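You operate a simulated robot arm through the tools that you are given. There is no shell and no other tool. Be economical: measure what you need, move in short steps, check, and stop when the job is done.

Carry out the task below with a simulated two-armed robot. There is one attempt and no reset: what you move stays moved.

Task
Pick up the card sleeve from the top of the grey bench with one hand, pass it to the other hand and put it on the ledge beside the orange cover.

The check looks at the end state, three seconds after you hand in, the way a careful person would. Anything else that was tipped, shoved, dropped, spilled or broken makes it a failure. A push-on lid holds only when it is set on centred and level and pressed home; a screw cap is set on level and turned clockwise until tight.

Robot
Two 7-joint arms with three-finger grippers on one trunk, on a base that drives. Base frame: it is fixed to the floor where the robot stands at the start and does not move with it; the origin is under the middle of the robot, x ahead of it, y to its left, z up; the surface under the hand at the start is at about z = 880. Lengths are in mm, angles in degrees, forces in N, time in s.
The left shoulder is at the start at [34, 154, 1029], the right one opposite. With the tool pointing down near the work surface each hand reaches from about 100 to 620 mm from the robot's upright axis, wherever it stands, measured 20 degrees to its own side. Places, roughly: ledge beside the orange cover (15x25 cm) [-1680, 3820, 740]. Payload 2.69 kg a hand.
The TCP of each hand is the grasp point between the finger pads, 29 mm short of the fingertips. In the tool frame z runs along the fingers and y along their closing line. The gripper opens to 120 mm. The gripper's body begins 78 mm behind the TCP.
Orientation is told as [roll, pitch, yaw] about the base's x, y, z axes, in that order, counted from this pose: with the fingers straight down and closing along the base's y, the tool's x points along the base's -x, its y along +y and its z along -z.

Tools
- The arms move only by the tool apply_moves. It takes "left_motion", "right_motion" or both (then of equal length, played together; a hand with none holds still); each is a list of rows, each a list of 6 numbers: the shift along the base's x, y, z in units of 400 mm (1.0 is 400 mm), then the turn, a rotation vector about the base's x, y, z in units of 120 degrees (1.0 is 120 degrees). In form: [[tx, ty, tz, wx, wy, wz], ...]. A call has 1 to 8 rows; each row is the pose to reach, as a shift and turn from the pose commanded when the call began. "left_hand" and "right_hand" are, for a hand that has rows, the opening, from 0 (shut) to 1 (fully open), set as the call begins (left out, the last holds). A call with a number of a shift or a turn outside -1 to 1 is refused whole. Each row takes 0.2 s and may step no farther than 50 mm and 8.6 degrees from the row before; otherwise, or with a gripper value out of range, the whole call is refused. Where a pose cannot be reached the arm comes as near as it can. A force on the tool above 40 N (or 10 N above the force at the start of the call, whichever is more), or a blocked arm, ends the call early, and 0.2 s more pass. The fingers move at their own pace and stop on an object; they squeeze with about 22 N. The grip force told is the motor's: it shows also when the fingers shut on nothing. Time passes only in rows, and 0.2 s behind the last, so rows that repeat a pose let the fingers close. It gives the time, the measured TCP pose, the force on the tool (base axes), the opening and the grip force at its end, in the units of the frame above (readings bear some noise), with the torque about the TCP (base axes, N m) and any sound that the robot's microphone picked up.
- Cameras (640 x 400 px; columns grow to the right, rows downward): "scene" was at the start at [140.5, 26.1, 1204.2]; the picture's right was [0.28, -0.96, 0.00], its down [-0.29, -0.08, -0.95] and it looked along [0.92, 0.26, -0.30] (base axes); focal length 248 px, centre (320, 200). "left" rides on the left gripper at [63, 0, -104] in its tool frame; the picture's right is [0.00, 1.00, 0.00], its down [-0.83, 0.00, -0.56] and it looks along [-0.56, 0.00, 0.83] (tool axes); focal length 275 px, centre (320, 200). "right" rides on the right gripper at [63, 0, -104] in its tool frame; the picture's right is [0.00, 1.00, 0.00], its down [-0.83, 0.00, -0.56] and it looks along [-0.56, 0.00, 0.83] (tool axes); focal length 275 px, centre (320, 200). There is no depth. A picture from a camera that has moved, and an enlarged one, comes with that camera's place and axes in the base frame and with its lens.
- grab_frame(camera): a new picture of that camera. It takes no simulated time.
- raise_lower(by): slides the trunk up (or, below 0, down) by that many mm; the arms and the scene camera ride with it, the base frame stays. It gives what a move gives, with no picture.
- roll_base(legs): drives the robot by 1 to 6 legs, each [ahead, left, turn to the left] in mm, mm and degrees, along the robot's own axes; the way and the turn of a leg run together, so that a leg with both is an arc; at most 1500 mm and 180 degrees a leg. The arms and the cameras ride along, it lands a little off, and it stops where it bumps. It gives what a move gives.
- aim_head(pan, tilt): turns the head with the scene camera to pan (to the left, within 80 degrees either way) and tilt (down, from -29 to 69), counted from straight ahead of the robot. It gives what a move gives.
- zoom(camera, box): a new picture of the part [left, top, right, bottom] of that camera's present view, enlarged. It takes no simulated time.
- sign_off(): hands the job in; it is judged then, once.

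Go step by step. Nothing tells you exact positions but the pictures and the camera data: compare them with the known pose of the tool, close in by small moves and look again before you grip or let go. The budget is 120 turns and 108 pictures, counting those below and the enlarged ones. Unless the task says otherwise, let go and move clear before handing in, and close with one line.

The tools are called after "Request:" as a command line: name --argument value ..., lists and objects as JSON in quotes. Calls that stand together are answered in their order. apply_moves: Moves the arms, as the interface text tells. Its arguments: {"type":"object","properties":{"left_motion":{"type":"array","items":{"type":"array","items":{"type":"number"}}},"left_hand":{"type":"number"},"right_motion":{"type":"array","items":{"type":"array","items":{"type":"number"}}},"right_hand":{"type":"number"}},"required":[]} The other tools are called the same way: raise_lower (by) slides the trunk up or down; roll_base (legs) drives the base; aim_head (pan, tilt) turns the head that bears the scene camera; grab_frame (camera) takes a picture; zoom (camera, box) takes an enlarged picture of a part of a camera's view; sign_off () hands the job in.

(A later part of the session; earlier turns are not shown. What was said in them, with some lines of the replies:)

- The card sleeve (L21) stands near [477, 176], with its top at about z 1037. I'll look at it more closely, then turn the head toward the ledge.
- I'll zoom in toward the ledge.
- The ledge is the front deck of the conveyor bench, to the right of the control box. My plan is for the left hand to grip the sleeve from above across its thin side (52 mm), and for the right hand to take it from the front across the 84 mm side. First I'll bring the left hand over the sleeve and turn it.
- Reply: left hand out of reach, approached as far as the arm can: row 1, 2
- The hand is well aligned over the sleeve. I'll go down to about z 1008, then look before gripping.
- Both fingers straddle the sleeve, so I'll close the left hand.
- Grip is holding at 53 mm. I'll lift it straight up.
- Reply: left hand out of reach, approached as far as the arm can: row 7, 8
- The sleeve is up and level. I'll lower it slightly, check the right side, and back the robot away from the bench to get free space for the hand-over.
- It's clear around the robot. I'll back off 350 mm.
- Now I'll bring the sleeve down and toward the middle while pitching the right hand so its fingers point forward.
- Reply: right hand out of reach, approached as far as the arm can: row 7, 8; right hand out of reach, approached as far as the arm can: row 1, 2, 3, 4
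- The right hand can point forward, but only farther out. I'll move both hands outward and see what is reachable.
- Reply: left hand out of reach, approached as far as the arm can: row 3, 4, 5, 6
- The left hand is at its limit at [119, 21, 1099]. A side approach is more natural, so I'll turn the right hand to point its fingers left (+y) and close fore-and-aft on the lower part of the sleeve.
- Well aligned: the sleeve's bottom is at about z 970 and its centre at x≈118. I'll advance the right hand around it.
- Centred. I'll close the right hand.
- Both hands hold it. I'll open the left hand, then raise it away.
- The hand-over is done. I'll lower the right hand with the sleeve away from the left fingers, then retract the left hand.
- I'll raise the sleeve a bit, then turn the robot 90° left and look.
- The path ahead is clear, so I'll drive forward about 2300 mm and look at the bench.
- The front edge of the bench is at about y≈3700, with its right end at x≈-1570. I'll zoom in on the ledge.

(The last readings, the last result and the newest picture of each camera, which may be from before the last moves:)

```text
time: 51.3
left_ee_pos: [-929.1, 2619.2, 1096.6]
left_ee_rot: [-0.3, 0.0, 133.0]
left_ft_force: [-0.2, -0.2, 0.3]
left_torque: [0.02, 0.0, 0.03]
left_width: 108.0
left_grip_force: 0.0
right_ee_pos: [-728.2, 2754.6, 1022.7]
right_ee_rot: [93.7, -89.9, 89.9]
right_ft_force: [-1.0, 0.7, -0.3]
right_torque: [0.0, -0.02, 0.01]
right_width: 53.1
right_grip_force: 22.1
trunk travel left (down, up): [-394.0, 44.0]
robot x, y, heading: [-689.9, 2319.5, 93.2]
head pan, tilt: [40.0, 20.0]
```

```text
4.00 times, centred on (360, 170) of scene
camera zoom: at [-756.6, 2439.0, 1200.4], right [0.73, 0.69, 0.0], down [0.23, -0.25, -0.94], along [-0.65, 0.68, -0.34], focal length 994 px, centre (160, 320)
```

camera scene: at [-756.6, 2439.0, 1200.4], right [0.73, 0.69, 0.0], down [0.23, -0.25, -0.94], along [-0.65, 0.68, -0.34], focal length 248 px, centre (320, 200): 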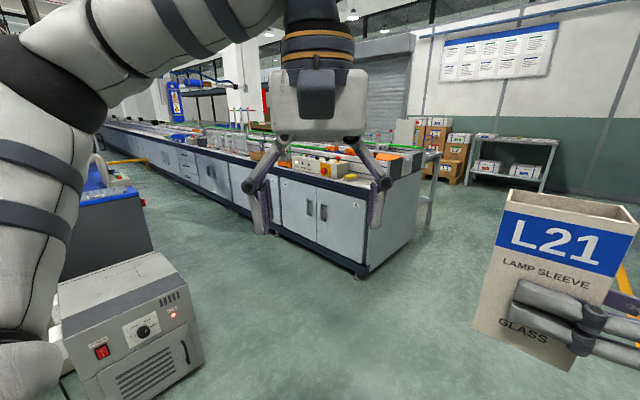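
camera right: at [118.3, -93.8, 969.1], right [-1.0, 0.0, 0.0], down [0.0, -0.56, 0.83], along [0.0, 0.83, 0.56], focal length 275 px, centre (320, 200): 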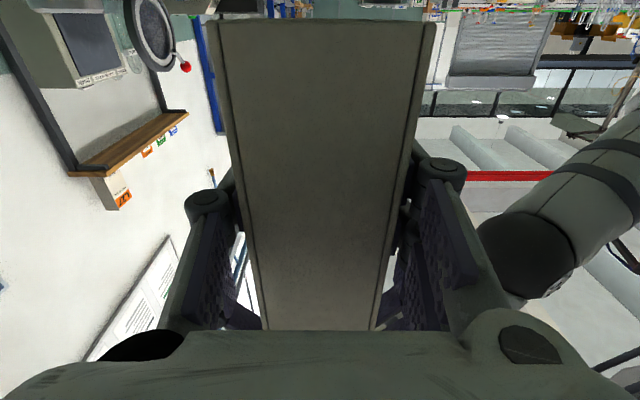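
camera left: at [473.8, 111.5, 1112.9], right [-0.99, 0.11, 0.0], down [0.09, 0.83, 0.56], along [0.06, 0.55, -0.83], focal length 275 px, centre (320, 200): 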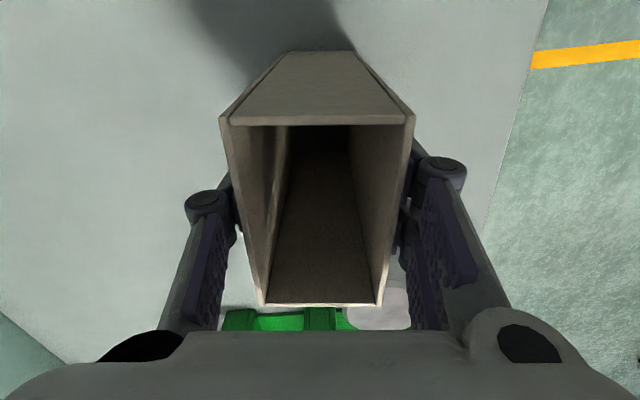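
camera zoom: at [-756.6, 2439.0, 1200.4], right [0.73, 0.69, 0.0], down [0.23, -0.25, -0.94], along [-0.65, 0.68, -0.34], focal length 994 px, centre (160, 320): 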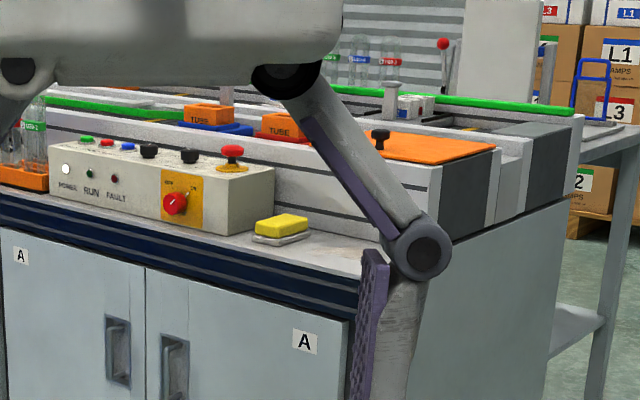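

The free ledge is to the right of the yellow sponge, in front of the orange cover. I'll square up, drive forward, then slide left in front of it.

Request:
roll_base --legs '[[0, 0, -3.3], [850, 0, 0], [0, 900, 0]]'

Request:
aim_head --pan 10 --tilt 35

Request:
grab_frame --camera "scene"

```text
time: 63.2
left_ee_pos: [-1789.7, 3519.7, 1097.0]
left_ee_rot: [-0.2, 0.0, 128.3]
left_ft_force: [-0.2, 0.8, 0.2]
left_torque: [0.02, -0.02, 0.0]
left_width: 108.0
left_grip_force: 0.0
right_ee_pos: [-1581.0, 3635.8, 1021.8]
right_ee_rot: [92.8, -89.7, 86.2]
right_ft_force: [-0.2, -0.5, -0.1]
right_torque: [0.01, 0.0, -0.01]
right_width: 53.2
right_grip_force: 22.2
trunk travel left (down, up): [-394.0, 44.0]
robot x, y, heading: [-1576.2, 3198.2, 88.5]
head pan, tilt: [40.0, 20.0]
```

```text
time: 64.1
left_ee_pos: [-1791.1, 3518.9, 1097.8]
left_ee_rot: [-0.2, 0.0, 128.3]
left_ft_force: [-0.5, 0.0, 0.1]
left_torque: [0.0, 0.01, 0.01]
left_width: 107.6
left_grip_force: 0.0
right_ee_pos: [-1579.6, 3636.9, 1022.0]
right_ee_rot: [93.8, -89.8, 85.0]
right_ft_force: [0.1, 0.1, 0.0]
right_torque: [-0.02, -0.01, -0.02]
right_width: 53.2
right_grip_force: 22.0
trunk travel left (down, up): [-394.0, 44.0]
robot x, y, heading: [-1574.1, 3201.1, 88.8]
head pan, tilt: [10.0, 35.0]
```

```text
75 pictures are left
camera scene: at [-1589.6, 3339.8, 1176.6], right [0.99, 0.15, 0.0], down [0.09, -0.57, -0.82], along [-0.12, 0.81, -0.57], focal length 248 px, centre (320, 200)
```

scene: 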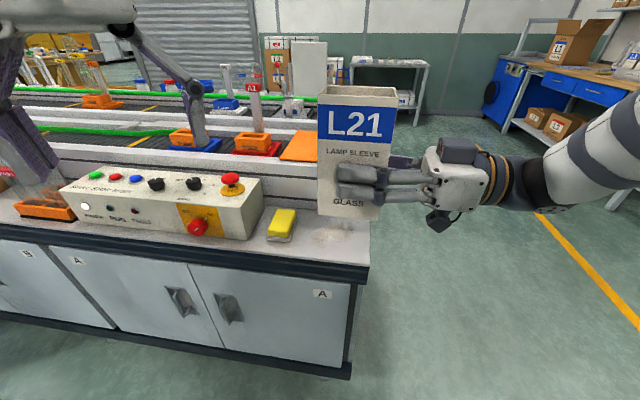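

The deck is free from x≈-1715 to -1532, starting at y≈3724. With the fingers pointing left, the wrist camera would hit the deck edge when lowered. I'll turn the right hand so the fingers point forward and the camera stays in front of the edge.

Request:
apply_moves --right_motion '[[0.02, 0.01, 0, 0, 0, -0.068], [0.04, 0.02, 0, 0, 0, -0.136], [0.06, 0.03, 0, 0, 0, -0.204], [0.08, 0.04, 0, 0, 0, -0.272], [0.1, 0.05, 0, 0, 0, -0.34], [0.12, 0.06, 0, 0, 0, -0.408], [0.14, 0.08, 0, 0, 0, -0.476], [0.15, 0.1, 0, 0, 0, -0.544]]'

Request:
grab_frame --camera "scene"

```text
time: 65.9
left_ee_pos: [-1791.5, 3518.4, 1096.4]
left_ee_rot: [-0.3, 0.0, 128.3]
left_ft_force: [0.3, -0.4, 0.0]
left_torque: [0.02, 0.0, -0.01]
left_width: 108.0
left_grip_force: 0.0
right_ee_pos: [-1519.3, 3676.6, 1021.6]
right_ee_rot: [87.9, -89.9, 25.5]
right_ft_force: [-0.4, 0.2, -1.0]
right_torque: [0.01, -0.01, 0.04]
right_width: 53.0
right_grip_force: 22.1
trunk travel left (down, up): [-394.0, 44.0]
robot x, y, heading: [-1578.2, 3203.4, 88.7]
head pan, tilt: [10.0, 35.0]
```

```text
74 pictures are left
camera scene: at [-1589.9, 3339.7, 1176.6], right [0.99, 0.15, 0.0], down [0.09, -0.57, -0.82], along [-0.12, 0.81, -0.57], focal length 248 px, centre (320, 200)
```

scene: 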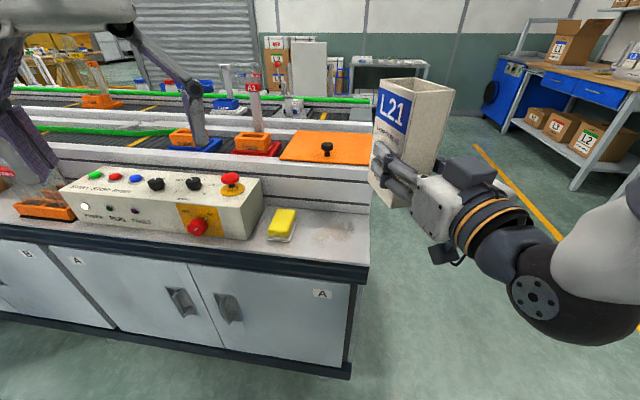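

The fingers can point forward. I'll finish the turn, then drive closer so the sleeve is above the ledge.

Request:
apply_moves --right_motion '[[0, 0, 0, 0, 0, -0.065], [0, 0, 0, 0, 0, -0.13], [0, 0, 0, 0, 0, -0.195], [0, 0, 0, 0, 0, -0.195]]'

Request:
roll_base --legs '[[108, 122, 0]]'

Request:
grab_frame --camera "scene"

```text
time: 66.9
left_ee_pos: [-1790.9, 3518.5, 1096.3]
left_ee_rot: [-0.3, 0.0, 128.3]
left_ft_force: [0.4, -0.3, -0.8]
left_torque: [-0.01, -0.02, -0.01]
left_width: 108.0
left_grip_force: 0.1
right_ee_pos: [-1520.2, 3679.4, 1023.0]
right_ee_rot: [91.1, -89.8, -1.1]
right_ft_force: [-0.2, -0.1, -0.6]
right_torque: [-0.02, 0.03, -0.02]
right_width: 53.4
right_grip_force: 22.1
trunk travel left (down, up): [-394.0, 44.0]
robot x, y, heading: [-1578.0, 3202.3, 88.8]
head pan, tilt: [10.0, 35.0]
```

```text
time: 68.5
left_ee_pos: [-1910.5, 3629.7, 1097.4]
left_ee_rot: [-0.2, 0.1, 128.3]
left_ft_force: [-0.2, 0.9, -0.6]
left_torque: [-0.03, -0.04, -0.01]
left_width: 108.1
left_grip_force: 0.1
right_ee_pos: [-1639.2, 3788.3, 1021.4]
right_ee_rot: [86.9, -89.7, 3.4]
right_ft_force: [0.3, 0.9, -0.2]
right_torque: [0.02, -0.02, -0.01]
right_width: 53.2
right_grip_force: 21.6
trunk travel left (down, up): [-394.0, 44.0]
robot x, y, heading: [-1697.6, 3305.2, 88.7]
head pan, tilt: [10.0, 35.0]
```

```text
73 pictures are left
camera scene: at [-1709.3, 3449.4, 1176.5], right [0.99, 0.15, 0.0], down [0.09, -0.57, -0.82], along [-0.12, 0.81, -0.57], focal length 248 px, centre (320, 200)
```

scene: 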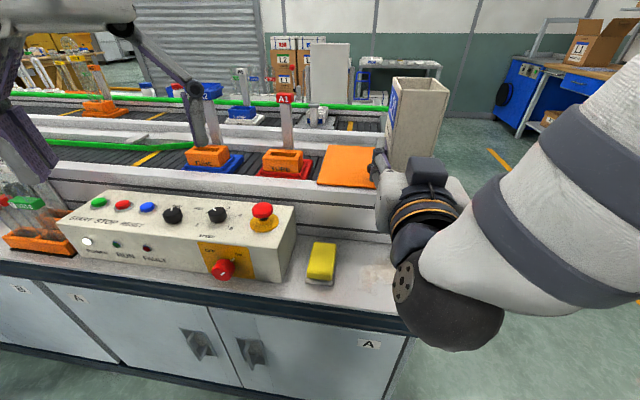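

The sleeve is over the ledge. I'll lower the trunk 120 mm and then the arm 60 mm, and check.

Request:
raise_lower --by -120

Request:
apply_moves --right_motion '[[0, 0, -0.04, 0, 0, 0], [0, 0, -0.08, 0, 0, 0], [0, 0, -0.12, 0, 0, 0], [0, 0, -0.15, 0, 0, 0], [0, 0, -0.15, 0, 0, 0]]'

Request:
grab_frame --camera "scene"

Request:
grab_frame --camera "right"

Request:
grab_frame --camera "left"

```text
time: 70.0
left_ee_pos: [-1909.4, 3638.7, 963.7]
left_ee_rot: [1.6, 2.4, 128.4]
left_ft_force: [-0.7, 0.6, 0.1]
left_torque: [0.01, 0.01, 0.0]
left_width: 107.9
left_grip_force: 0.0
right_ee_pos: [-1640.1, 3786.2, 903.4]
right_ee_rot: [105.8, -89.8, -15.4]
right_ft_force: [0.2, -0.7, 0.3]
right_torque: [-0.01, 0.02, 0.01]
right_width: 53.3
right_grip_force: 21.5
trunk travel left (down, up): [-274.0, 164.0]
robot x, y, heading: [-1698.8, 3308.9, 89.2]
head pan, tilt: [10.0, 35.0]
```

```text
time: 71.2
left_ee_pos: [-1909.4, 3638.1, 963.0]
left_ee_rot: [1.6, 2.3, 128.4]
left_ft_force: [0.4, -0.4, -0.1]
left_torque: [0.02, -0.02, 0.02]
left_width: 108.0
left_grip_force: 0.0
right_ee_pos: [-1640.5, 3786.5, 842.8]
right_ee_rot: [94.3, -89.7, -4.0]
right_ft_force: [-0.8, -0.3, 0.5]
right_torque: [0.02, -0.02, -0.04]
right_width: 52.9
right_grip_force: 21.8
trunk travel left (down, up): [-274.0, 164.0]
robot x, y, heading: [-1698.6, 3312.9, 88.7]
head pan, tilt: [10.0, 35.0]
```

```text
72 pictures are left
camera scene: at [-1707.8, 3498.4, 1043.9], right [0.99, 0.15, 0.0], down [0.09, -0.57, -0.82], along [-0.12, 0.81, -0.57], focal length 248 px, centre (320, 200)
```

scene: 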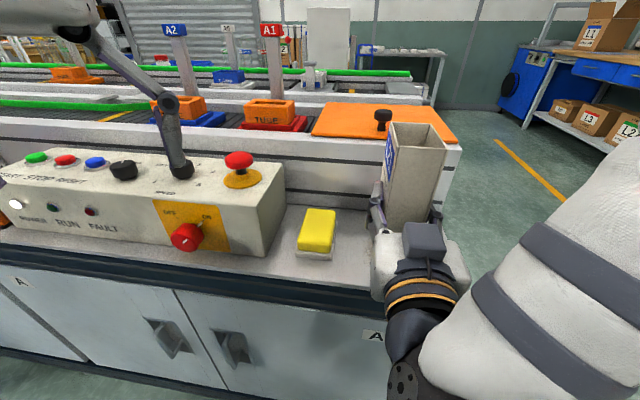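

```text
71 pictures are left
camera right: at [-1638.5, 3682.6, 780.5], right [-1.0, -0.01, 0.0], down [0.0, -0.56, 0.83], along [0.0, 0.83, 0.56], focal length 275 px, centre (320, 200)
```

right: 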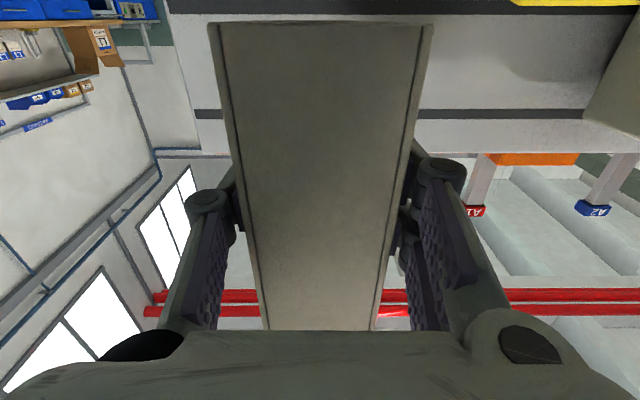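

```text
70 pictures are left
camera left: at [-1871.3, 3593.2, 1069.3], right [-0.79, -0.62, 0.03], down [-0.51, 0.68, 0.52], along [-0.34, 0.4, -0.85], focal length 275 px, centre (320, 200)
```

left: 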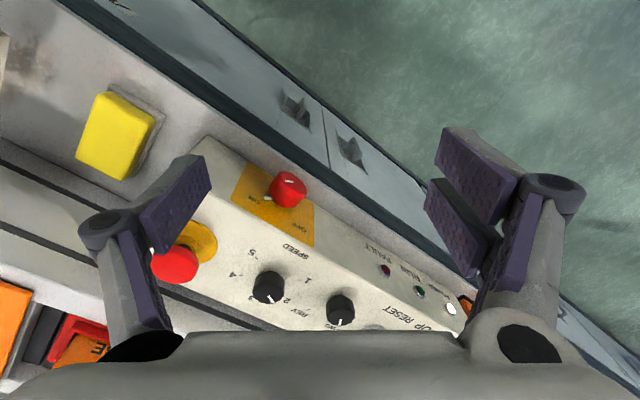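

Bottom is about 40 mm above the deck, and the spot is clear. I'll lower further in small steps.

Request:
apply_moves --right_motion '[[0, 0, -0.03, 0, 0, 0], [0, 0, -0.06, 0, 0, 0], [0, 0, -0.075, 0, 0, 0], [0, 0, -0.075, 0, 0, 0]]'

Request:
zoom --camera "scene" --box '[270, 90, 510, 240]'

Request:
grab_frame --camera "right"

```text
time: 72.2
left_ee_pos: [-1909.2, 3638.8, 963.0]
left_ee_rot: [1.6, 2.4, 128.4]
left_ft_force: [0.5, 0.1, -0.2]
left_torque: [0.02, 0.02, 0.03]
left_width: 108.1
left_grip_force: 0.1
right_ee_pos: [-1639.6, 3788.6, 813.9]
right_ee_rot: [93.4, -89.8, -3.2]
right_ft_force: [0.6, 0.8, 0.2]
right_torque: [0.03, 0.01, 0.01]
right_width: 53.4
right_grip_force: 22.0
trunk travel left (down, up): [-274.0, 164.0]
robot x, y, heading: [-1693.5, 3310.3, 88.6]
head pan, tilt: [10.0, 35.0]
```

```text
2.67 times, centred on (390, 165) of scene
camera zoom: at [-1707.8, 3498.4, 1043.9], right [0.99, 0.15, 0.0], down [0.09, -0.57, -0.82], along [-0.12, 0.81, -0.57], focal length 662 px, centre (133, 293)
```

zoom: 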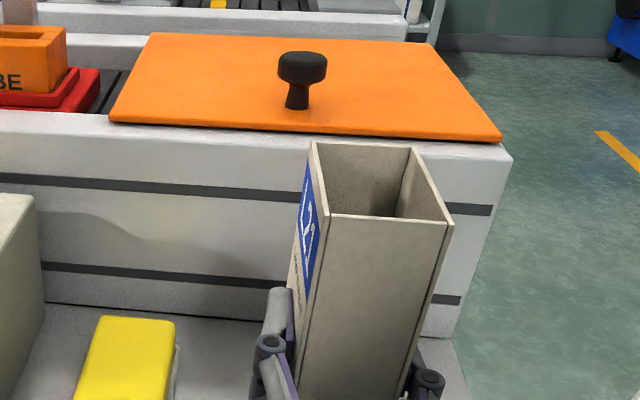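

```text
68 pictures are left
camera right: at [-1638.7, 3684.0, 750.3], right [-1.0, -0.01, 0.0], down [0.0, -0.56, 0.83], along [0.0, 0.83, 0.56], focal length 275 px, centre (320, 200)
```

right: 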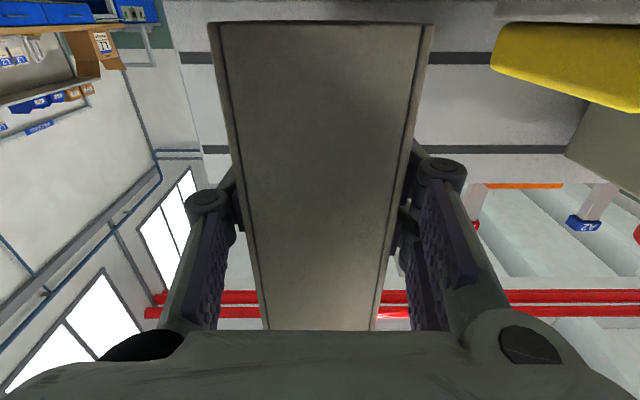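

Bottom is near z 753. I'll go down gently while watching the force.

Request:
apply_moves --right_motion '[[0, 0, -0.01, 0, 0, 0], [0, 0, -0.02, 0, 0, 0], [0, 0, -0.025, 0, 0, 0], [0, 0, -0.025, 0, 0, 0]]'

Request:
grab_frame --camera "right"

```text
time: 73.2
left_ee_pos: [-1909.6, 3637.7, 963.1]
left_ee_rot: [1.6, 2.4, 128.5]
left_ft_force: [0.3, -1.1, 0.1]
left_torque: [0.02, 0.04, -0.03]
left_width: 108.3
left_grip_force: 0.1
right_ee_pos: [-1638.4, 3788.6, 802.1]
right_ee_rot: [92.1, -89.7, -1.8]
right_ft_force: [0.6, -0.5, -0.8]
right_torque: [-0.04, -0.03, -0.03]
right_width: 53.0
right_grip_force: 21.7
trunk travel left (down, up): [-274.0, 164.0]
robot x, y, heading: [-1696.8, 3310.9, 88.6]
head pan, tilt: [10.0, 35.0]
```

```text
67 pictures are left
camera right: at [-1637.5, 3684.0, 739.3], right [-1.0, 0.0, 0.0], down [0.0, -0.56, 0.83], along [0.0, 0.83, 0.56], focal length 275 px, centre (320, 200)
```

right: 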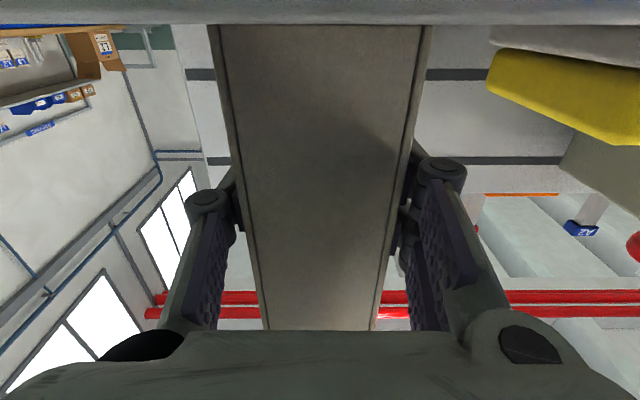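

The deck edge reads at z≈740, so only a couple of mm remain.

Request:
apply_moves --right_motion '[[0, 0, -0.0025, 0, 0, 0], [0, 0, -0.005, 0, 0, 0], [0, 0, -0.005, 0, 0, 0]]'

```text
time: 74.0
left_ee_pos: [-1910.4, 3638.1, 963.8]
left_ee_rot: [1.7, 2.5, 128.4]
left_ft_force: [-0.4, 1.0, -0.2]
left_torque: [0.01, 0.0, 0.01]
left_width: 107.8
left_grip_force: 0.1
right_ee_pos: [-1638.6, 3786.9, 801.2]
right_ee_rot: [135.0, -89.6, -44.8]
right_ft_force: [0.9, 6.2, 15.4]
right_torque: [-0.09, -0.23, 0.07]
right_width: 53.7
right_grip_force: 22.0
trunk travel left (down, up): [-274.0, 164.0]
robot x, y, heading: [-1696.8, 3311.5, 88.6]
head pan, tilt: [10.0, 35.0]
```

Contact (15 N). I'll relax 1 mm and open the hand partway.

Request:
apply_moves --right_motion '[[0, 0, 0.0025, 0, 0, 0], [0, 0, 0.0025, 0, 0, 0]]'

Request:
apply_moves --right_motion '[[0, 0, 0, 0, 0, 0], [0, 0, 0, 0, 0, 0], [0, 0, 0, 0, 0, 0]]' --right_hand 0.7

Request:
grab_frame --camera "right"

Request:
zoom --camera "scene" --box '[270, 90, 510, 240]'

```text
time: 74.6
left_ee_pos: [-1909.3, 3637.7, 963.3]
left_ee_rot: [1.6, 2.3, 128.4]
left_ft_force: [0.5, 0.2, 0.7]
left_torque: [0.01, 0.0, 0.02]
left_width: 107.8
left_grip_force: 0.1
right_ee_pos: [-1638.5, 3787.0, 800.9]
right_ee_rot: [110.6, -89.7, -20.3]
right_ft_force: [2.5, 6.4, 14.0]
right_torque: [-0.08, -0.09, 0.03]
right_width: 53.2
right_grip_force: 21.6
trunk travel left (down, up): [-274.0, 164.0]
robot x, y, heading: [-1697.0, 3312.4, 88.7]
head pan, tilt: [10.0, 35.0]
```

```text
time: 75.4
left_ee_pos: [-1909.7, 3638.8, 962.2]
left_ee_rot: [1.6, 2.4, 128.3]
left_ft_force: [-0.5, 0.4, 0.3]
left_torque: [0.0, 0.01, -0.01]
left_width: 108.1
left_grip_force: 0.1
right_ee_pos: [-1639.6, 3788.4, 800.3]
right_ee_rot: [83.7, -89.8, 6.6]
right_ft_force: [-0.3, 0.0, -0.5]
right_torque: [0.02, 0.01, 0.01]
right_width: 83.9
right_grip_force: 0.0
trunk travel left (down, up): [-274.0, 164.0]
robot x, y, heading: [-1695.4, 3309.7, 88.7]
head pan, tilt: [10.0, 35.0]
```

```text
66 pictures are left
camera right: at [-1638.4, 3683.7, 737.9], right [-1.0, -0.01, 0.0], down [0.0, -0.56, 0.83], along [0.0, 0.83, 0.56], focal length 275 px, centre (320, 200)
```

right: 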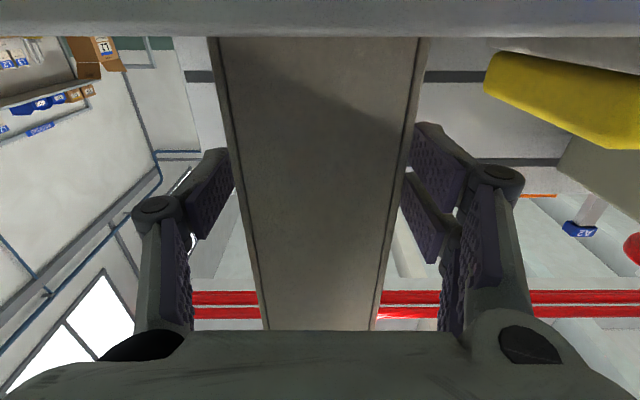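

```text
2.67 times, centred on (390, 165) of scene
camera zoom: at [-1707.8, 3498.4, 1043.9], right [0.99, 0.15, 0.0], down [0.09, -0.57, -0.82], along [-0.12, 0.81, -0.57], focal length 662 px, centre (133, 293)
```

zoom: 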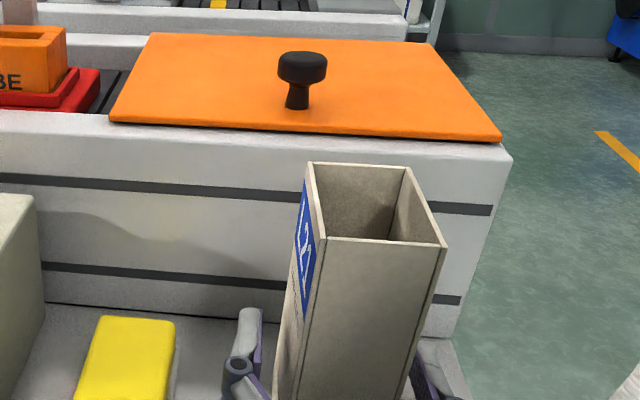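

The sleeve stands on its own. I'll withdraw the hand straight back, first by arm and then by base.

Request:
apply_moves --right_motion '[[0, -0.03, 0, 0, 0, 0], [0, -0.06, 0, 0, 0, 0], [0, -0.09, 0, 0, 0, 0], [0, -0.12, 0, 0, 0, 0]]'

Request:
roll_base --legs '[[-250, 0, 0]]'

Request:
grab_frame --camera "scene"

```text
time: 76.4
left_ee_pos: [-1909.4, 3639.4, 963.4]
left_ee_rot: [1.5, 2.5, 128.4]
left_ft_force: [-0.6, -0.1, -0.5]
left_torque: [0.02, 0.0, 0.04]
left_width: 108.1
left_grip_force: 0.1
right_ee_pos: [-1639.1, 3738.9, 801.4]
right_ee_rot: [90.1, -89.8, 0.3]
right_ft_force: [0.2, 0.3, 0.4]
right_torque: [-0.01, 0.03, 0.0]
right_width: 84.0
right_grip_force: 0.1
trunk travel left (down, up): [-274.0, 164.0]
robot x, y, heading: [-1698.4, 3311.2, 88.7]
head pan, tilt: [10.0, 35.0]
```

```text
time: 78.2
left_ee_pos: [-1915.1, 3390.3, 963.3]
left_ee_rot: [1.7, 2.3, 128.3]
left_ft_force: [-0.4, -0.2, -0.5]
left_torque: [0.05, -0.02, 0.0]
left_width: 108.1
left_grip_force: 0.0
right_ee_pos: [-1643.3, 3491.2, 801.1]
right_ee_rot: [98.2, -89.9, -7.9]
right_ft_force: [-0.7, -0.7, -0.2]
right_torque: [0.03, 0.05, -0.02]
right_width: 84.1
right_grip_force: 0.1
trunk travel left (down, up): [-274.0, 164.0]
robot x, y, heading: [-1703.9, 3065.9, 88.4]
head pan, tilt: [10.0, 35.0]
```

```text
64 pictures are left
camera scene: at [-1713.1, 3251.5, 1044.0], right [0.99, 0.15, 0.0], down [0.09, -0.57, -0.82], along [-0.12, 0.81, -0.57], focal length 248 px, centre (320, 200)
```

scene: 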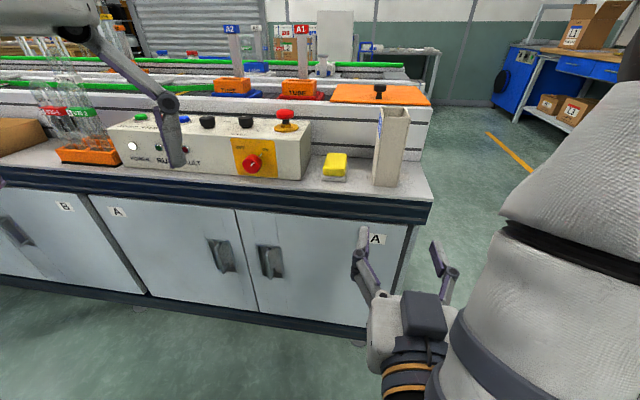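

The sleeve stands upright on the ledge beside the orange cover, nothing else has been disturbed, and both hands are clear. I'm handing in.

Request:
sign_off

```text
The job is handed in.
```

The card sleeve is standing upright on the ledge beside the orange cover. The left hand picked it up from the grey bench and passed it to the right hand, which set it down.
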